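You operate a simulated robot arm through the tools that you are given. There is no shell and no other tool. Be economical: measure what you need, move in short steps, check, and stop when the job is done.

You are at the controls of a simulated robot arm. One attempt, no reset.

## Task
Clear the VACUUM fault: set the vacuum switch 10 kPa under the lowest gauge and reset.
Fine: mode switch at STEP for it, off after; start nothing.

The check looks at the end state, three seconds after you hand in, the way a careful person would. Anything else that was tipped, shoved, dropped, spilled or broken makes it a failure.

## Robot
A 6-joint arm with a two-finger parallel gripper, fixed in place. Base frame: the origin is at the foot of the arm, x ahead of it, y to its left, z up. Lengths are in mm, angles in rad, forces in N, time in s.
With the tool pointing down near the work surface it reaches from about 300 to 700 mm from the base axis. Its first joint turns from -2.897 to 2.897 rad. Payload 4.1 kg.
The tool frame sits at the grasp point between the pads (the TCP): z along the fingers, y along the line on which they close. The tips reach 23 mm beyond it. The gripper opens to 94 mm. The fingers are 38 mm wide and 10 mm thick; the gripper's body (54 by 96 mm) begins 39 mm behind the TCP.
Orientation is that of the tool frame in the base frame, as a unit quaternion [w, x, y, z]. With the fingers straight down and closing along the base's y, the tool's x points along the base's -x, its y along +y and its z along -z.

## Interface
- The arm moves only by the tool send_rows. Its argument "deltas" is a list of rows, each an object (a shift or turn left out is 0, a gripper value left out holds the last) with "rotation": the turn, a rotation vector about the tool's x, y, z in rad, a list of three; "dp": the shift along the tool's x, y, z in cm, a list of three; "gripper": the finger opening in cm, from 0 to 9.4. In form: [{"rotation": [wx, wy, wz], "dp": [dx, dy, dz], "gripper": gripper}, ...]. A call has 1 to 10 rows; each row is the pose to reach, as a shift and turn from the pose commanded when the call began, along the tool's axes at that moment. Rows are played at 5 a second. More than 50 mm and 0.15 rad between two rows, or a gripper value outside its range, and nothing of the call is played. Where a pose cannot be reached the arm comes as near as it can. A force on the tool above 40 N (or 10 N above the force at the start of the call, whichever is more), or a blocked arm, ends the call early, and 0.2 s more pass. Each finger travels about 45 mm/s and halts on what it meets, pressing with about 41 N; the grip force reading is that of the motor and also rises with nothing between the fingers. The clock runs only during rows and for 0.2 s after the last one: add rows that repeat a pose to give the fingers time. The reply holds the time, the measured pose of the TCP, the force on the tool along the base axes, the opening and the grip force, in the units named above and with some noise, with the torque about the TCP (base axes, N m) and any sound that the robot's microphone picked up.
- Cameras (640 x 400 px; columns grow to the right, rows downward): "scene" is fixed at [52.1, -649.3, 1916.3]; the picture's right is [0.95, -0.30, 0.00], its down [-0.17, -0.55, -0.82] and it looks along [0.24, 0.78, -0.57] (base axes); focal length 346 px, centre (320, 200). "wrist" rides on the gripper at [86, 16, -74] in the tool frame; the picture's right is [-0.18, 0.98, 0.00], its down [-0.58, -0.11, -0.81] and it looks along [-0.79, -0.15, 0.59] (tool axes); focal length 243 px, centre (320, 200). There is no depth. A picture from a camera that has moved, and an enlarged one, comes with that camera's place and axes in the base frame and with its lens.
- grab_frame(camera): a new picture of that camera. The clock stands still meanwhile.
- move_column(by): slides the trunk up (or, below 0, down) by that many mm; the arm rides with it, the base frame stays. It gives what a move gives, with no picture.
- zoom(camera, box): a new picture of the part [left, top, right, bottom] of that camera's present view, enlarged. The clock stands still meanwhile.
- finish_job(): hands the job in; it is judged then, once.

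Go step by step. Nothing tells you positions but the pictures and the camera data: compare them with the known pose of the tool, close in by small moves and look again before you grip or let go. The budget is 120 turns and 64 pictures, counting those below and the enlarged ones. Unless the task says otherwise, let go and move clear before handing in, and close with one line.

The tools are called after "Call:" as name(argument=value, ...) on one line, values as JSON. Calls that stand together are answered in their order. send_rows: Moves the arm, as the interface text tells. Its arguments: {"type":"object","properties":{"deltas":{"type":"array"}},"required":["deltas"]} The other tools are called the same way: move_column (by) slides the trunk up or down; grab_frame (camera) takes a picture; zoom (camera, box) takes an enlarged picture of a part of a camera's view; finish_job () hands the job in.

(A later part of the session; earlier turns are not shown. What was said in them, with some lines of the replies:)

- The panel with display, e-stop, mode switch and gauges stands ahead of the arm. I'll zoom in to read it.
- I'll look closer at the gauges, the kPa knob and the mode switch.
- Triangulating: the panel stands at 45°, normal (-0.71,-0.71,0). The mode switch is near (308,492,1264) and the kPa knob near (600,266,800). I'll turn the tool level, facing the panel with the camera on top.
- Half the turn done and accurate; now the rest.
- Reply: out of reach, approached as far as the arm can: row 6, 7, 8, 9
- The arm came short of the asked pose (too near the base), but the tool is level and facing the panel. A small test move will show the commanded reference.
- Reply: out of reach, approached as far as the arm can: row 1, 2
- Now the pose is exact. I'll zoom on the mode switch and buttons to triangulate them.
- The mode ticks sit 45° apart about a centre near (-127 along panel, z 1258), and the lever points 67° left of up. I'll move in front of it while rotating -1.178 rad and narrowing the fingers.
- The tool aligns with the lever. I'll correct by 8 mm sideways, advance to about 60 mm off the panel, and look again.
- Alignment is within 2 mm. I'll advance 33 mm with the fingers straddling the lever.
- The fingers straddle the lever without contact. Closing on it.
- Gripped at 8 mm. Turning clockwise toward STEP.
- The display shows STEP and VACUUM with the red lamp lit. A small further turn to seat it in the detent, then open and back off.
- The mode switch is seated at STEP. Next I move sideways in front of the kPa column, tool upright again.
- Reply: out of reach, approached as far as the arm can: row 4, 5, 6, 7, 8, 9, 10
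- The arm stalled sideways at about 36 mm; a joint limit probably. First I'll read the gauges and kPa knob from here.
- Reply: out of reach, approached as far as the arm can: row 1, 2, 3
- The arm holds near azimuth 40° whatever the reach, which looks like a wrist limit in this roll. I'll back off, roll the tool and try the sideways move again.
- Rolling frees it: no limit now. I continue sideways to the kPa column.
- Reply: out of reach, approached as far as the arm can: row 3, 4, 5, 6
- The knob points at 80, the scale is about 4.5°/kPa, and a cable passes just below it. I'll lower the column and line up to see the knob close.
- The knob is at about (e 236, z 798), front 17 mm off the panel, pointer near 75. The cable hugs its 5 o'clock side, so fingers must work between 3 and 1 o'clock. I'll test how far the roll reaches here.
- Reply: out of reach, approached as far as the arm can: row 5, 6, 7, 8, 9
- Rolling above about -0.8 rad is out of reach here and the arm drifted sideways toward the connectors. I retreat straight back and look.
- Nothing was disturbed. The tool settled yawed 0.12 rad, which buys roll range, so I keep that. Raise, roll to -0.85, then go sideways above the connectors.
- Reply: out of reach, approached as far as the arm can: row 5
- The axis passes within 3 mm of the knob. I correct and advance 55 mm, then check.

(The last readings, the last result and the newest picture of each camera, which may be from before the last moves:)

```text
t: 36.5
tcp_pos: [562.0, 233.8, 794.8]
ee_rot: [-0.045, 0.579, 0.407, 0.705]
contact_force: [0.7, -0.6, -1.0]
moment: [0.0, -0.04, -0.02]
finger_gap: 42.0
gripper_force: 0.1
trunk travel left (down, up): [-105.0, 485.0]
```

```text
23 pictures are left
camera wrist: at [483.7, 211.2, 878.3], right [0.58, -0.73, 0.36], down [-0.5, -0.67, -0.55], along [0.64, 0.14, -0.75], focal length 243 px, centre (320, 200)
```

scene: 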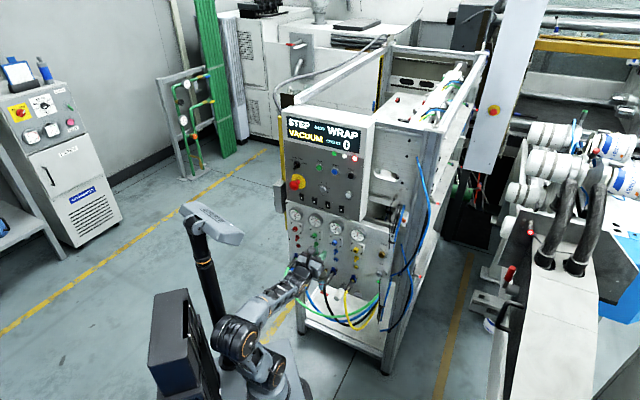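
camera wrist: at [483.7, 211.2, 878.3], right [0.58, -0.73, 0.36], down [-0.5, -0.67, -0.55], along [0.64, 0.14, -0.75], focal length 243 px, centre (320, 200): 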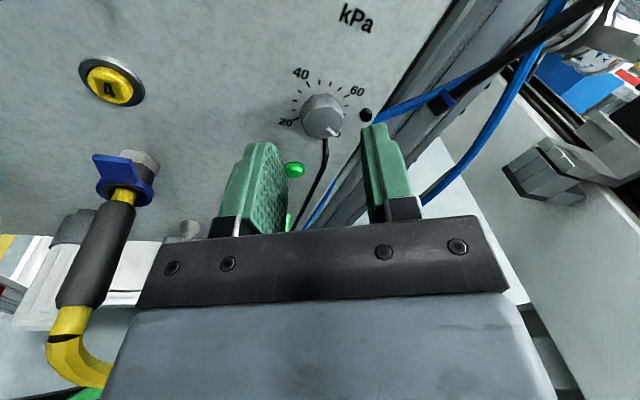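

Nearly centred. I narrow to 31 mm (a bolt sits close right of the knob) and advance 27 mm.

Call:
send_rows(deltas=[{"dp": [0, 0.15, 0], "gripper": 3.1}, {"dp": [0, 0.15, 1]}, {"dp": [0, 0.15, 2]}, {"dp": [0, 0.15, 2.7]}, {"dp": [0, 0.15, 2.7]}])

Call:
grab_frame(camera="wrist")

Call:
zoom(camera="scene", box=[348, 245, 412, 285])

```text
t: 37.7
tcp_pos: [585.4, 248.5, 796.0]
ee_rot: [-0.043, 0.58, 0.405, 0.706]
contact_force: [0.3, -0.8, 0.3]
moment: [-0.04, 0.02, -0.01]
finger_gap: 31.0
gripper_force: 0.0
trunk travel left (down, up): [-105.0, 485.0]
```

```text
22 pictures are left
camera wrist: at [506.6, 226.9, 878.4], right [0.58, -0.73, 0.36], down [-0.5, -0.67, -0.55], along [0.64, 0.14, -0.75], focal length 243 px, centre (320, 200)
```

wrist: 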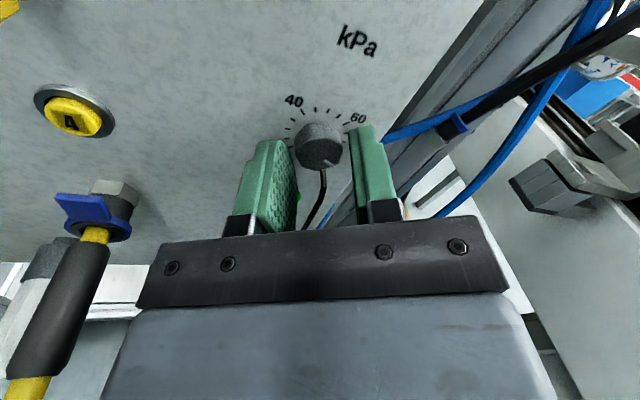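

```text
10.00 times, centred on (380, 265) of scene
camera zoom: at [52.1, -649.3, 1916.3], right [0.95, -0.3, 0.0], down [-0.17, -0.55, -0.82], along [0.24, 0.78, -0.57], focal length 3459 px, centre (-280, -450)
```

zoom: 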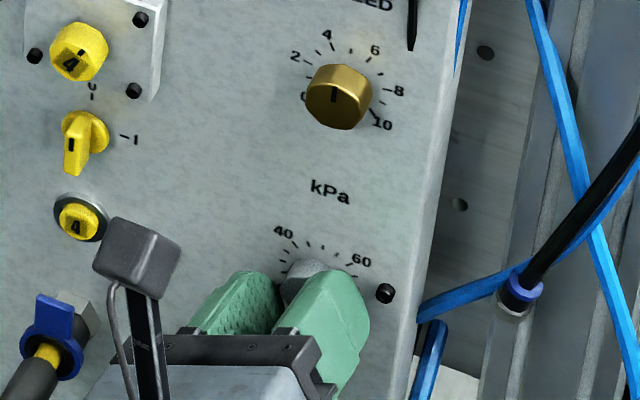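

The fingers straddle the knob. Close, then turn counter-clockwise 0.45 rad.

Call:
send_rows(deltas=[{"gripper": 1.0}, {"gripper": 1.0}, {"rotation": [0, 0, -0.11]}, {"rotation": [0, 0, -0.22]}, {"rotation": [0, 0, -0.33]}, {"rotation": [0, 0, -0.45]}, {"rotation": [0, 0, -0.45]}])

Call:
zoom(camera="wrist", box=[240, 70, 400, 220])

```text
t: 39.3
tcp_pos: [584.8, 249.6, 795.7]
ee_rot: [0.116, 0.474, 0.525, 0.697]
contact_force: [-1.6, 4.0, -4.3]
moment: [0.19, -0.18, 0.94]
finger_gap: 24.4
gripper_force: 45.1
trunk travel left (down, up): [-105.0, 485.0]
```

```text
2.67 times, centred on (320, 145) of wrist
camera zoom: at [485.7, 253.0, 855.9], right [0.43, -0.53, 0.73], down [-0.36, -0.84, -0.4], along [0.83, -0.09, -0.55], focal length 647 px, centre (320, 347)
```

zoom: 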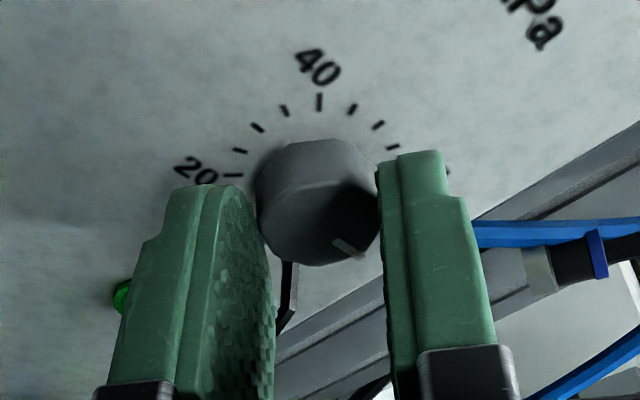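

The knob turned with the fingers and the cable stays clear. I repeat regrip strokes: open, roll back, close, turn.

Call:
send_rows(deltas=[{"gripper": 3.0}, {"gripper": 3.0}, {"rotation": [0, 0, 0.149]}, {"rotation": [0, 0, 0.298]}, {"rotation": [0, 0, 0.445]}, {"rotation": [0, 0, 0.445], "gripper": 1.0}, {"rotation": [0, 0, 0.445], "gripper": 1.0}, {"rotation": [0, 0, 0.298]}, {"rotation": [0, 0, 0.149]}, {"rotation": [0, 0, 0]}])

Call:
send_rows(deltas=[{"gripper": 3.0}, {"gripper": 3.0}, {"rotation": [0, 0, 0.149]}, {"rotation": [0, 0, 0.298]}, {"rotation": [0, 0, 0.445]}, {"rotation": [0, 0, 0.445], "gripper": 1.0}, {"rotation": [0, 0, 0.445], "gripper": 1.0}, {"rotation": [0, 0, 0.298]}, {"rotation": [0, 0, 0.149]}, {"rotation": [0, 0, 0]}])

Call:
zoom(camera="wrist", box=[240, 70, 400, 220])

```text
t: 41.5
tcp_pos: [584.4, 249.4, 793.8]
ee_rot: [0.115, 0.474, 0.526, 0.697]
contact_force: [-2.2, 0.0, -3.0]
moment: [0.39, -0.36, 0.81]
finger_gap: 24.7
gripper_force: 45.3
trunk travel left (down, up): [-105.0, 485.0]
```

```text
t: 43.7
tcp_pos: [584.5, 248.4, 794.7]
ee_rot: [0.115, 0.473, 0.526, 0.697]
contact_force: [-1.7, 1.2, -4.6]
moment: [0.25, -0.27, 0.76]
finger_gap: 24.5
gripper_force: 45.3
trunk travel left (down, up): [-105.0, 485.0]
```

```text
2.67 times, centred on (320, 145) of wrist
camera zoom: at [485.9, 252.9, 855.8], right [0.43, -0.53, 0.73], down [-0.36, -0.84, -0.4], along [0.83, -0.09, -0.55], focal length 647 px, centre (320, 347)
```

zoom: 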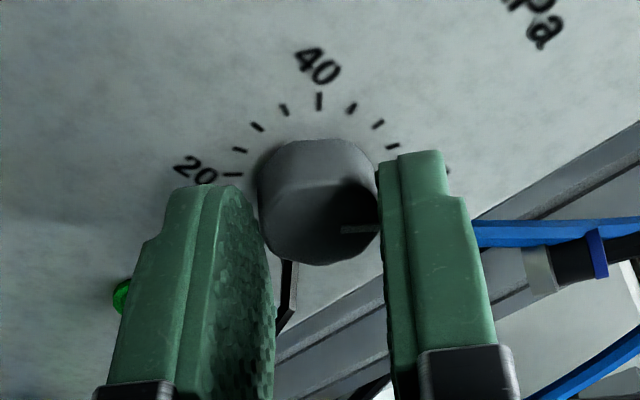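

Now around 61. Three more strokes.

Call:
send_rows(deltas=[{"gripper": 3.0}, {"gripper": 3.0}, {"rotation": [0, 0, 0.149]}, {"rotation": [0, 0, 0.298]}, {"rotation": [0, 0, 0.445]}, {"rotation": [0, 0, 0.445], "gripper": 1.0}, {"rotation": [0, 0, 0.445], "gripper": 1.0}, {"rotation": [0, 0, 0.298]}, {"rotation": [0, 0, 0.149]}, {"rotation": [0, 0, 0]}])

Call:
send_rows(deltas=[{"gripper": 3.0}, {"gripper": 3.0}, {"rotation": [0, 0, 0.149]}, {"rotation": [0, 0, 0.298]}, {"rotation": [0, 0, 0.445]}, {"rotation": [0, 0, 0.445], "gripper": 1.0}, {"rotation": [0, 0, 0.445], "gripper": 1.0}, {"rotation": [0, 0, 0.298]}, {"rotation": [0, 0, 0.149]}, {"rotation": [0, 0, 0]}])

Call:
send_rows(deltas=[{"gripper": 3.0}, {"gripper": 3.0}, {"rotation": [0, 0, 0.149]}, {"rotation": [0, 0, 0.298]}, {"rotation": [0, 0, 0.445]}, {"rotation": [0, 0, 0.445], "gripper": 1.0}, {"rotation": [0, 0, 0.445], "gripper": 1.0}, {"rotation": [0, 0, 0.298]}, {"rotation": [0, 0, 0.149]}, {"rotation": [0, 0, 0]}])

Call:
zoom(camera="wrist", box=[240, 70, 400, 220])

```text
t: 45.9
tcp_pos: [583.8, 250.7, 795.5]
ee_rot: [0.114, 0.473, 0.527, 0.697]
contact_force: [-6.3, 0.5, -5.6]
moment: [0.29, -0.25, 0.89]
finger_gap: 24.4
gripper_force: 45.3
trunk travel left (down, up): [-105.0, 485.0]
```

```text
t: 48.1
tcp_pos: [585.1, 249.5, 796.1]
ee_rot: [0.114, 0.473, 0.526, 0.698]
contact_force: [-10.1, -1.0, -5.2]
moment: [0.2, -0.2, 0.91]
finger_gap: 24.4
gripper_force: 45.3
trunk travel left (down, up): [-105.0, 485.0]
```

```text
t: 50.3
tcp_pos: [584.7, 248.4, 794.9]
ee_rot: [0.115, 0.473, 0.526, 0.697]
contact_force: [-7.9, -0.4, -3.8]
moment: [0.21, -0.2, 0.8]
finger_gap: 24.8
gripper_force: 44.4
trunk travel left (down, up): [-105.0, 485.0]
```

```text
2.67 times, centred on (320, 145) of wrist
camera zoom: at [486.0, 252.9, 855.7], right [0.43, -0.53, 0.73], down [-0.36, -0.84, -0.4], along [0.83, -0.09, -0.55], focal length 647 px, centre (320, 347)
```

zoom: 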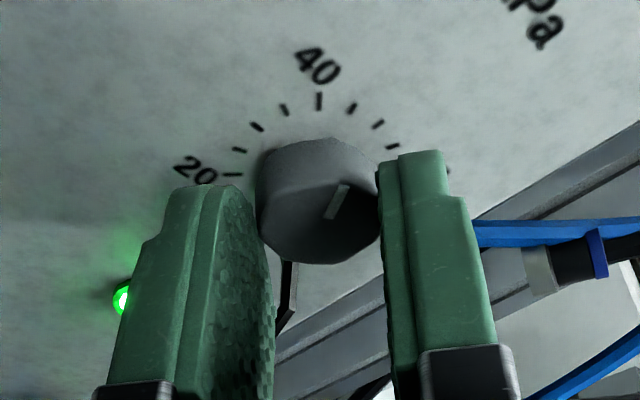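

The green lamp lit: the setpoint has dropped below the lowest gauge, pointer about 42. I open, back off and read it squarely.

Call:
send_rows(deltas=[{"gripper": 3.0}, {"gripper": 3.0}, {"dp": [0, 0, -2]}, {"dp": [0, 0, -4]}, {"dp": [0, 0, -6]}, {"dp": [0, 0, -8.5]}])

Call:
zoom(camera="scene", box=[356, 248, 404, 278])

Call:
zoom(camera="scene", box=[338, 220, 378, 245])

Call:
grab_frame(camera="wrist")

```text
t: 51.7
tcp_pos: [518.0, 195.9, 796.6]
ee_rot: [0.116, 0.473, 0.525, 0.698]
contact_force: [-0.2, -0.5, 0.9]
moment: [0.01, -0.01, 0.03]
finger_gap: 30.0
gripper_force: 0.1
trunk travel left (down, up): [-105.0, 485.0]
```

```text
13.33 times, centred on (380, 263) of scene
camera zoom: at [52.1, -649.3, 1916.3], right [0.95, -0.3, 0.0], down [-0.17, -0.55, -0.82], along [0.24, 0.78, -0.57], focal length 4612 px, centre (-480, -640)
```

zoom: 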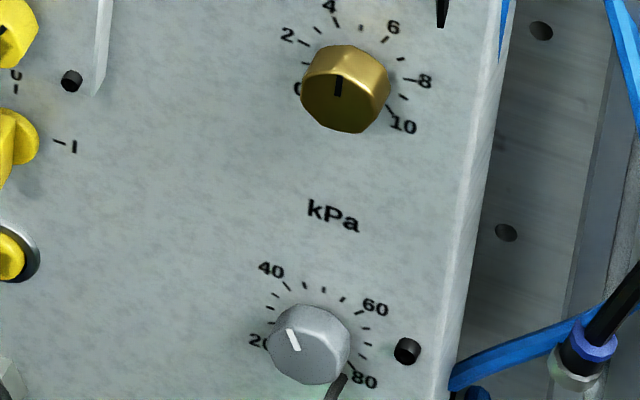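

```text
16.00 times, centred on (358, 232) of scene
camera zoom: at [52.1, -649.3, 1916.3], right [0.95, -0.3, 0.0], down [-0.17, -0.55, -0.82], along [0.24, 0.78, -0.57], focal length 5534 px, centre (-288, -320)
```

zoom: 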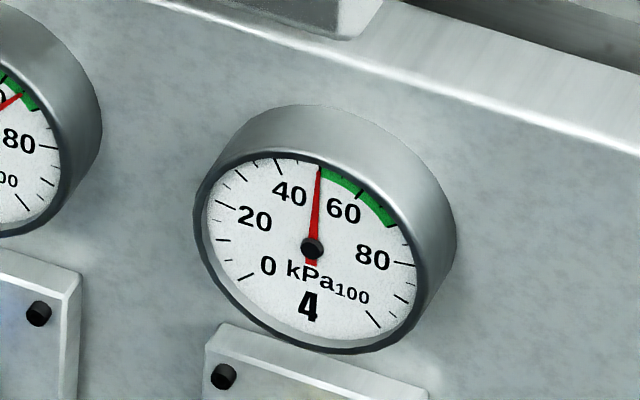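

```text
15 pictures are left
camera wrist: at [419.3, 199.2, 855.6], right [0.43, -0.54, 0.73], down [-0.36, -0.84, -0.41], along [0.83, -0.09, -0.55], focal length 243 px, centre (320, 200)
```

wrist: 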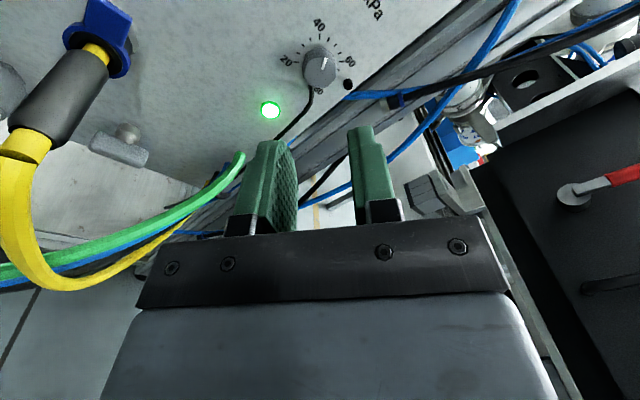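

Call:
zoom(camera="wrist", box=[272, 10, 368, 100])

```text
4.44 times, centred on (320, 55) of wrist
camera zoom: at [419.3, 199.2, 855.6], right [0.43, -0.54, 0.73], down [-0.36, -0.84, -0.41], along [0.83, -0.09, -0.55], focal length 1078 px, centre (320, 844)
```

zoom: 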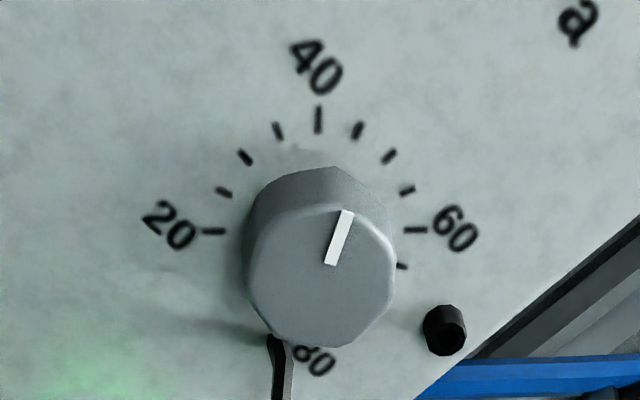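

Gauge 4 reads 50, so the target is 40; the pointer reads about 43.8. One more partial stroke of 0.305 rad.

Call:
send_rows(deltas=[{"dp": [0, 0, 2], "rotation": [0, 0, 0.12]}, {"dp": [0, 0, 4], "rotation": [0, 0, 0.24]}, {"dp": [0, 0, 6], "rotation": [0, 0, 0.35]}, {"dp": [0, 0, 7.5], "rotation": [0, 0, 0.35]}, {"dp": [0, 0, 8.5], "rotation": [0, 0, 0.35]}, {"dp": [0, 0, 8.5], "rotation": [0, 0, 0.35]}])

Call:
send_rows(deltas=[{"gripper": 1.0}, {"gripper": 1.0}, {"rotation": [0, 0, -0.1]}, {"rotation": [0, 0, -0.2]}, {"rotation": [0, 0, -0.308]}, {"rotation": [0, 0, -0.308]}, {"rotation": [0, 0, -0.308], "gripper": 3.0}, {"rotation": [0, 0, -0.308], "gripper": 3.0}])

Call:
send_rows(deltas=[{"dp": [0, 0, -2]}, {"dp": [0, 0, -4]}, {"dp": [0, 0, -6]}, {"dp": [0, 0, -8.5]}])

Call:
zoom(camera="wrist", box=[272, 10, 368, 100])

```text
t: 53.1
tcp_pos: [584.9, 249.8, 795.5]
ee_rot: [-0.01, 0.558, 0.435, 0.706]
contact_force: [-0.3, 0.7, -0.5]
moment: [0.02, 0.02, 0.02]
finger_gap: 30.1
gripper_force: 0.0
trunk travel left (down, up): [-105.0, 485.0]
```

```text
t: 54.9
tcp_pos: [584.7, 249.2, 795.1]
ee_rot: [0.099, 0.485, 0.515, 0.7]
contact_force: [-0.5, 0.2, 0.5]
moment: [0.01, 0.01, 0.01]
finger_gap: 30.1
gripper_force: 0.1
trunk travel left (down, up): [-105.0, 485.0]
```

```text
t: 55.9
tcp_pos: [517.5, 197.7, 795.6]
ee_rot: [0.1, 0.485, 0.514, 0.7]
contact_force: [0.6, 0.3, -0.3]
moment: [0.01, -0.04, 0.01]
finger_gap: 29.9
gripper_force: 0.1
trunk travel left (down, up): [-105.0, 485.0]
```

```text
4.44 times, centred on (320, 55) of wrist
camera zoom: at [420.7, 199.2, 859.0], right [0.45, -0.56, 0.7], down [-0.37, -0.83, -0.42], along [0.81, -0.07, -0.58], focal length 1078 px, centre (320, 844)
```

zoom: 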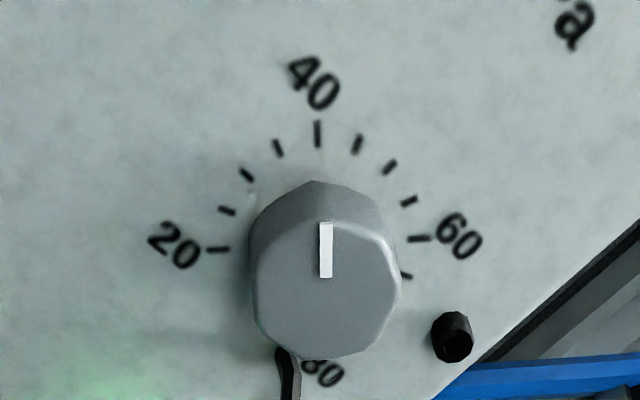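

The pointer sits exactly on 40. Now back off, raise the column and go to RESET (near e 29, z 1270).

Call:
send_rows(deltas=[{"dp": [0, 0, -2]}, {"dp": [0, 0, -4.5]}, {"dp": [0, 0, -6.5], "gripper": 0}, {"dp": [0, 0, -6.5], "gripper": 0}, {"dp": [0, 0, -6.5], "gripper": 0}])

Call:
move_column(by=475)

Call:
send_rows(deltas=[{"dp": [2, -1.39, -0.3], "rotation": [0.0086, 0.0123, 0.0825]}, {"dp": [4, -2.78, -0.6], "rotation": [0.017, 0.0246, 0.165]}, {"dp": [6, -4.17, -0.9], "rotation": [0.0257, 0.037, 0.2475]}, {"dp": [8, -5.55, -1.2], "rotation": [0.034, 0.049, 0.33]}, {"dp": [10, -6.94, -1.5], "rotation": [0.043, 0.0615, 0.4125]}, {"dp": [12, -8.33, -1.75], "rotation": [0.051, 0.074, 0.495]}, {"dp": [14, -9.7, -2.05], "rotation": [0.06, 0.086, 0.58]}, {"dp": [15.98, -11.1, -2.35], "rotation": [0.0685, 0.0985, 0.66]}, {"dp": [15.98, -11.1, -2.35], "rotation": [0.0685, 0.0985, 0.66]}])

Call:
grab_frame(camera="wrist")

```text
t: 57.1
tcp_pos: [467.6, 156.1, 796.4]
ee_rot: [0.1, 0.485, 0.514, 0.7]
contact_force: [0.1, -0.8, -0.1]
moment: [-0.04, 0.01, 0.04]
finger_gap: 0.0
gripper_force: 41.0
trunk travel left (down, up): [-105.0, 485.0]
```

```text
refused: 475 is not a number from -400 to 400
```

```text
t: 59.1
tcp_pos: [331.7, 296.5, 800.9]
ee_rot: [-0.174, 0.594, 0.358, 0.699]
contact_force: [0.3, 0.8, -0.3]
moment: [0.03, 0.02, -0.03]
finger_gap: 0.1
gripper_force: 40.8
out of reach, approached as far as the arm can: row 5, 6, 7, 8, 9
trunk travel left (down, up): [-105.0, 485.0]
```

```text
12 pictures are left
camera wrist: at [269.0, 250.1, 886.5], right [0.7, -0.71, 0.11], down [-0.51, -0.6, -0.62], along [0.5, 0.37, -0.78], focal length 243 px, centre (320, 200)
```

wrist: 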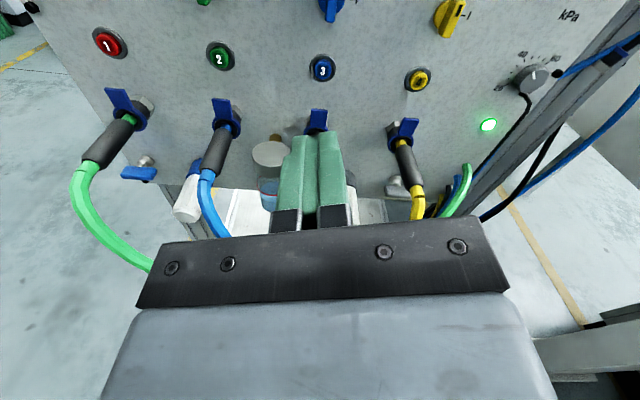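

The column move was refused (limit 400), so the sideways move ran at low height; forces stayed nil. A check picture before rising.

Call:
zoom(camera="scene", box=[260, 190, 452, 310])

```text
3.33 times, centred on (356, 250) of scene
camera zoom: at [52.1, -649.3, 1916.3], right [0.95, -0.3, 0.0], down [-0.17, -0.55, -0.82], along [0.24, 0.78, -0.57], focal length 1153 px, centre (200, 33)
```

zoom: 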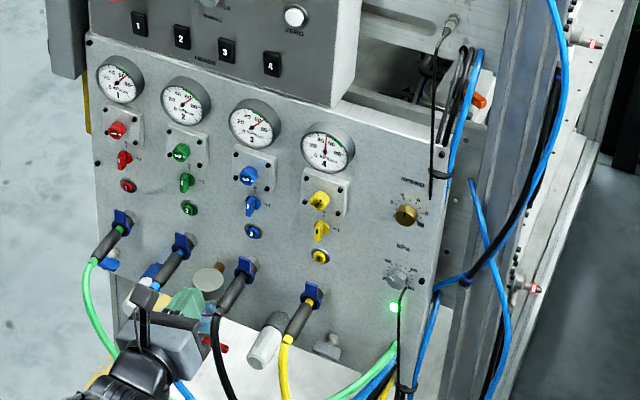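

All hoses and cables are undisturbed. Raise the column in two steps.

Call:
move_column(by=390)

Call:
move_column(by=80)

Call:
grab_frame(camera="wrist")

```text
t: 62.9
tcp_pos: [331.8, 298.2, 1191.8]
ee_rot: [-0.174, 0.594, 0.358, 0.699]
contact_force: [-0.7, 0.2, 0.0]
moment: [0.01, 0.04, -0.02]
finger_gap: 0.0
gripper_force: 40.9
trunk travel left (down, up): [-495.0, 95.0]
```

```text
t: 64.0
tcp_pos: [332.1, 297.5, 1272.0]
ee_rot: [-0.173, 0.594, 0.358, 0.699]
contact_force: [0.0, -0.5, -0.6]
moment: [0.0, 0.02, 0.02]
finger_gap: 0.0
gripper_force: 40.7
trunk travel left (down, up): [-575.0, 15.0]
```

```text
10 pictures are left
camera wrist: at [269.1, 250.1, 1356.5], right [0.7, -0.71, 0.11], down [-0.51, -0.6, -0.62], along [0.5, 0.37, -0.78], focal length 243 px, centre (320, 200)
```

wrist: 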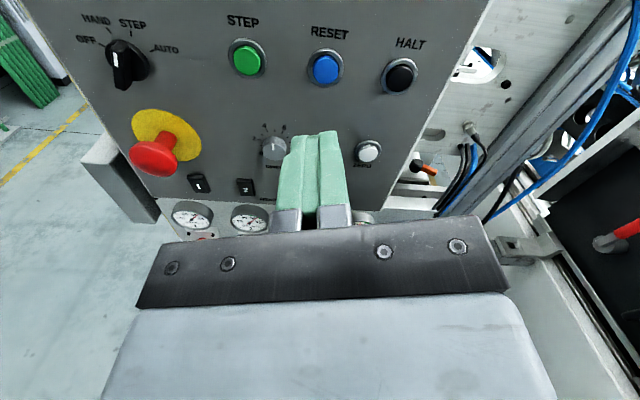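

RESET triangulates to (e 28.6, z 1270). I aim the closed fingertips at it and close in.

Call:
send_rows(deltas=[{"dp": [-0.8, 0.22, 2]}, {"dp": [-0.8, 0.22, 4]}, {"dp": [-0.8, 0.22, 6]}, {"dp": [-0.8, 0.22, 7.5]}, {"dp": [-0.8, 0.22, 8.5]}, {"dp": [-0.8, 0.22, 8.5]}])

Call:
zoom(camera="wrist", box=[200, 40, 440, 240])

```text
t: 65.4
tcp_pos: [395.1, 353.2, 1268.6]
ee_rot: [-0.174, 0.594, 0.357, 0.699]
contact_force: [-0.1, -0.1, 0.1]
moment: [0.0, -0.03, -0.02]
finger_gap: 0.0
gripper_force: 40.9
trunk travel left (down, up): [-575.0, 15.0]
```

```text
2.00 times, centred on (320, 140) of wrist
camera zoom: at [332.7, 305.8, 1353.2], right [0.7, -0.71, 0.11], down [-0.51, -0.6, -0.62], along [0.5, 0.37, -0.78], focal length 485 px, centre (320, 320)
```

zoom: 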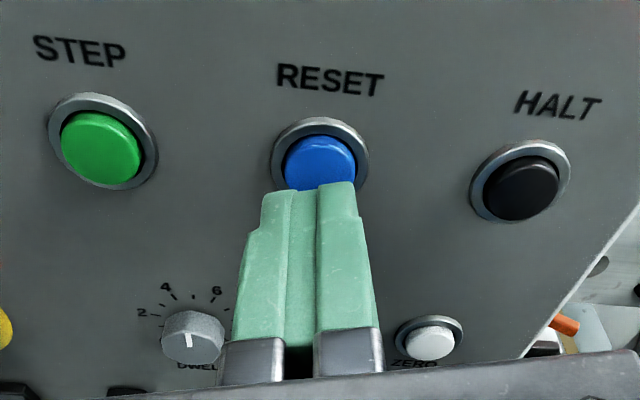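

Aimed well. Advancing slowly until the button gives.

Call:
send_rows(deltas=[{"dp": [0, 0.1, 0.6]}, {"dp": [0, 0.1, 1.1]}, {"dp": [0, 0.1, 1.4]}, {"dp": [0, 0.1, 1.6]}, {"dp": [0, 0.1, 1.8]}, {"dp": [0, 0.1, 1.9]}, {"dp": [0, 0.1, 2.0]}])

```text
t: 67.0
tcp_pos: [410.9, 367.9, 1269.8]
ee_rot: [-0.173, 0.594, 0.358, 0.699]
contact_force: [0.1, 0.0, 0.9]
moment: [-0.01, -0.02, -0.01]
finger_gap: 0.0
gripper_force: 41.0
trunk travel left (down, up): [-575.0, 15.0]
```

Call:
send_rows(deltas=[{"dp": [0, 0, 0.2]}, {"dp": [0, 0, 0.3]}, {"dp": [0, 0, 0.4]}, {"dp": [0, 0, 0.5]}, {"dp": [0, 0, 0.6]}, {"dp": [0, 0, 0.7]}])

Call:
zoom(camera="scene", box=[270, 110, 366, 170])

```text
t: 68.4
tcp_pos: [414.2, 372.3, 1269.3]
ee_rot: [-0.174, 0.595, 0.357, 0.699]
contact_force: [-3.3, -2.1, -1.2]
moment: [-0.07, 0.06, 0.01]
finger_gap: 0.1
gripper_force: 41.1
trunk travel left (down, up): [-575.0, 15.0]
heard: click
```

```text
6.67 times, centred on (318, 140) of scene
camera zoom: at [52.1, -649.3, 1916.3], right [0.95, -0.3, 0.0], down [-0.17, -0.55, -0.82], along [0.24, 0.78, -0.57], focal length 2306 px, centre (333, 600)
```

zoom: 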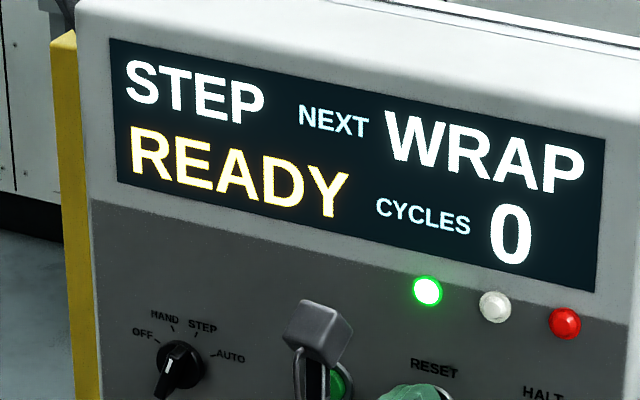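

READY shows, with the green lamp on and red off. I back off, then go to the mode switch standoff to turn it OFF.

Call:
send_rows(deltas=[{"dp": [0, 0, -2]}, {"dp": [0, 0, -5]}, {"dp": [0, 0, -8]}, {"dp": [0, 0, -10]}])

Call:
send_rows(deltas=[{"dp": [0.44, -1.94, -0.2], "rotation": [0, -0.005, 0.084], "gripper": 2.8}, {"dp": [0.88, -3.89, -0.3], "rotation": [-0.001, -0.01, 0.167]}, {"dp": [1.32, -5.83, -0.5], "rotation": [-0.001, -0.014, 0.25]}, {"dp": [1.76, -7.77, -0.6], "rotation": [-0.002, -0.019, 0.334]}, {"dp": [2.2, -9.7, -0.8], "rotation": [-0.002, -0.024, 0.418]}, {"dp": [2.65, -11.66, -0.95], "rotation": [-0.002, -0.029, 0.5]}, {"dp": [3.09, -13.6, -1.1], "rotation": [-0.003, -0.033, 0.585]}, {"dp": [3.53, -15.55, -1.25], "rotation": [-0.003, -0.038, 0.669]}, {"dp": [3.53, -15.55, -1.25], "rotation": [-0.003, -0.038, 0.669]}])

Call:
grab_frame(camera="wrist")

```text
t: 69.4
tcp_pos: [344.6, 302.2, 1263.6]
ee_rot: [-0.175, 0.594, 0.358, 0.699]
contact_force: [0.7, -0.4, -0.4]
moment: [-0.02, 0.01, 0.02]
finger_gap: 0.0
gripper_force: 40.9
trunk travel left (down, up): [-575.0, 15.0]
```

```text
t: 71.4
tcp_pos: [224.1, 406.3, 1251.4]
ee_rot: [-0.386, 0.692, 0.145, 0.593]
contact_force: [0.0, 0.7, -0.5]
moment: [-0.01, 0.03, 0.0]
finger_gap: 28.1
gripper_force: 0.1
trunk travel left (down, up): [-575.0, 15.0]
```

```text
7 pictures are left
camera wrist: at [203.2, 320.9, 1326.7], right [0.6, -0.6, -0.53], down [-0.79, -0.35, -0.5], along [0.12, 0.72, -0.68], focal length 243 px, centre (320, 200)
```

wrist: 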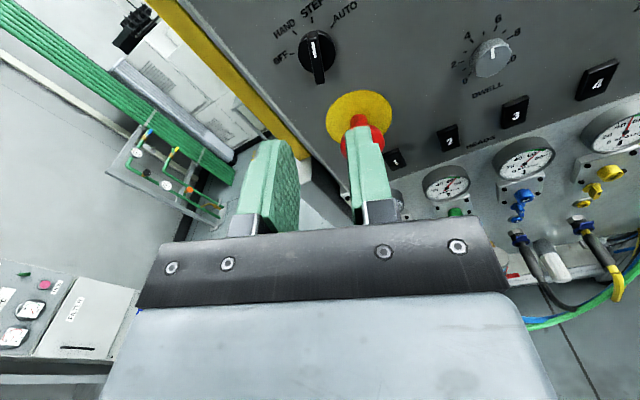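

Correct 4.6 mm up and 1.5 mm left, then advance over the lever along the same line as before.

Call:
send_rows(deltas=[{"dp": [0.36, -0.32, 2]}, {"dp": [0.36, -0.32, 4]}, {"dp": [0.36, -0.32, 5.5]}, {"dp": [0.36, -0.32, 6.5]}, {"dp": [0.36, -0.32, 6.5]}])

Call:
zoom(camera="wrist", box=[220, 40, 420, 200])

```text
t: 72.6
tcp_pos: [269.3, 454.6, 1257.5]
ee_rot: [-0.386, 0.692, 0.146, 0.593]
contact_force: [-0.5, -0.7, -0.3]
moment: [0.01, 0.01, 0.01]
finger_gap: 28.0
gripper_force: 0.0
trunk travel left (down, up): [-575.0, 15.0]
```

```text
2.50 times, centred on (320, 120) of wrist
camera zoom: at [247.8, 368.5, 1332.3], right [0.6, -0.6, -0.53], down [-0.79, -0.35, -0.5], along [0.12, 0.72, -0.68], focal length 606 px, centre (320, 400)
```

zoom: 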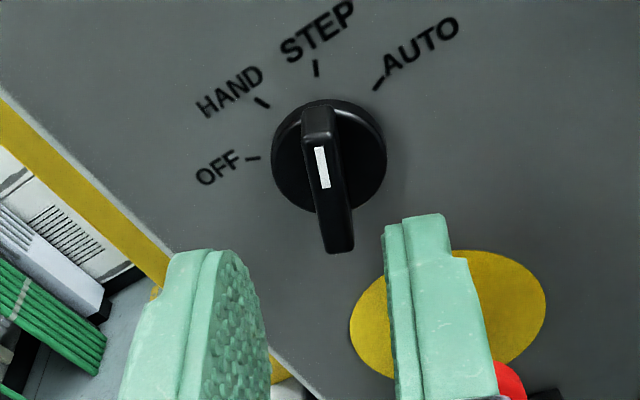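

Aligned within 2 mm. Advance 34 mm, close on the lever.

Call:
send_rows(deltas=[{"dp": [0, 0.15, 1]}, {"dp": [0, 0.15, 2]}, {"dp": [0, 0.15, 2.8]}, {"dp": [0, 0.15, 3.4]}, {"dp": [0, 0.15, 3.4]}, {"dp": [0, 0.15, 3.4], "gripper": 0.5}, {"dp": [0, 0.15, 3.4], "gripper": 0.5}, {"dp": [0, 0.15, 3.4], "gripper": 0.5}])

```text
t: 74.4
tcp_pos: [293.6, 475.2, 1257.6]
ee_rot: [-0.385, 0.692, 0.145, 0.593]
contact_force: [2.5, -0.5, -1.4]
moment: [0.13, -0.16, -0.11]
finger_gap: 8.0
gripper_force: 45.6
trunk travel left (down, up): [-575.0, 15.0]
```

Call:
send_rows(deltas=[{"rotation": [0, 0, -0.149]}, {"rotation": [0, 0, -0.298]}, {"rotation": [0, 0, -0.447]}, {"rotation": [0, 0, -0.596]}, {"dp": [-0.05, -0.03, 0], "rotation": [0, 0, -0.745]}, {"dp": [-0.1, -0.05, 0], "rotation": [0, 0, -0.894]}, {"dp": [-0.15, -0.08, 0], "rotation": [0, 0, -1.043]}, {"dp": [-0.15, -0.08, 0], "rotation": [0, 0, -1.192]}, {"dp": [-0.15, -0.08, 0], "rotation": [0, 0, -1.341]}, {"dp": [-0.15, -0.08, 0], "rotation": [0, 0, -1.49]}])

Call:
zoom(camera="scene", box=[270, 110, 366, 170])

```text
t: 76.6
tcp_pos: [290.6, 478.0, 1256.4]
ee_rot: [0.119, 0.409, 0.577, 0.697]
contact_force: [-3.4, 3.5, 2.4]
moment: [0.46, -0.47, 1.46]
finger_gap: 8.0
gripper_force: 45.2
trunk travel left (down, up): [-575.0, 15.0]
```

```text
6.67 times, centred on (318, 140) of scene
camera zoom: at [52.1, -649.3, 1916.3], right [0.95, -0.3, 0.0], down [-0.17, -0.55, -0.82], along [0.24, 0.78, -0.57], focal length 2306 px, centre (333, 600)
```

zoom: 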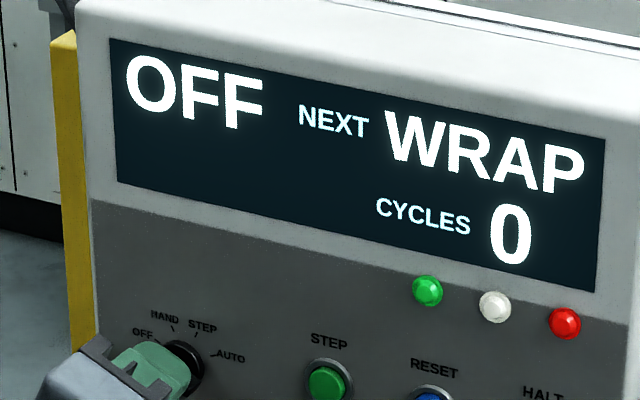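

OFF is shown. A slight extra turn to seat, open as before, and back away.

Call:
send_rows(deltas=[{"rotation": [0, 0, -0.045]}, {"rotation": [0, 0, -0.045]}, {"rotation": [0, 0, -0.045], "gripper": 2.6}, {"rotation": [0, 0, -0.045], "gripper": 2.6}, {"rotation": [0, 0, -0.045], "gripper": 2.6}, {"rotation": [0, 0, -0.045], "dp": [0, 0, -2]}, {"rotation": [0, 0, -0.045], "dp": [0, 0, -5]}, {"rotation": [0, 0, -0.045], "dp": [0, 0, -8]}, {"rotation": [0, 0, -0.045], "dp": [0, 0, -10]}])

Call:
grab_frame(camera="wrist")

Call:
zoom(camera="scene", box=[260, 100, 452, 290])

```text
t: 78.6
tcp_pos: [221.5, 405.0, 1258.0]
ee_rot: [0.134, 0.398, 0.584, 0.695]
contact_force: [0.2, -1.0, 0.6]
moment: [0.01, 0.01, 0.0]
finger_gap: 26.0
gripper_force: 0.0
trunk travel left (down, up): [-575.0, 15.0]
```

```text
4 pictures are left
camera wrist: at [116.4, 405.3, 1307.0], right [0.39, -0.4, 0.83], down [-0.22, -0.92, -0.33], along [0.89, -0.06, -0.45], focal length 243 px, centre (320, 200)
```

wrist: 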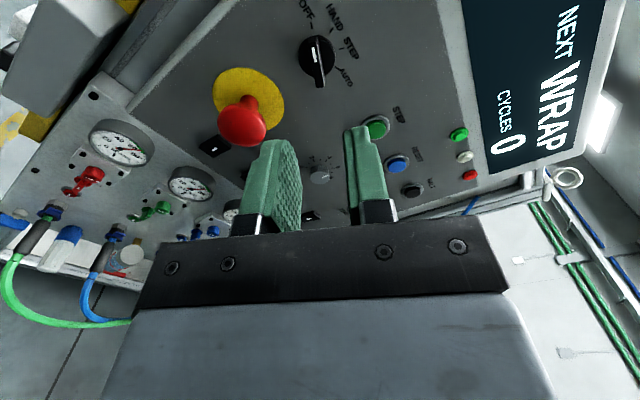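

```text
2.11 times, centred on (356, 195) of scene
camera zoom: at [52.1, -649.3, 1916.3], right [0.95, -0.3, 0.0], down [-0.17, -0.55, -0.82], along [0.24, 0.78, -0.57], focal length 728 px, centre (244, 210)
```

zoom: 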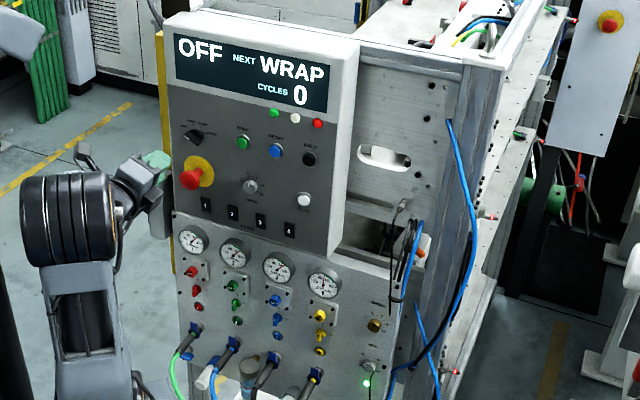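

The panel shows OFF with no fault, the cycle count is still 0, and the setpoint lamp is lit. The arm is clear and nothing was disturbed, so I hand in.

Call:
finish_job()

```text
The job is handed in.
```

The VACUUM fault is cleared: I set the vacuum switch to 40 kPa, 10 under gauge 4 (the lowest, at 50), pressed RESET in STEP until it showed READY, then turned the mode switch back to OFF and started nothing.
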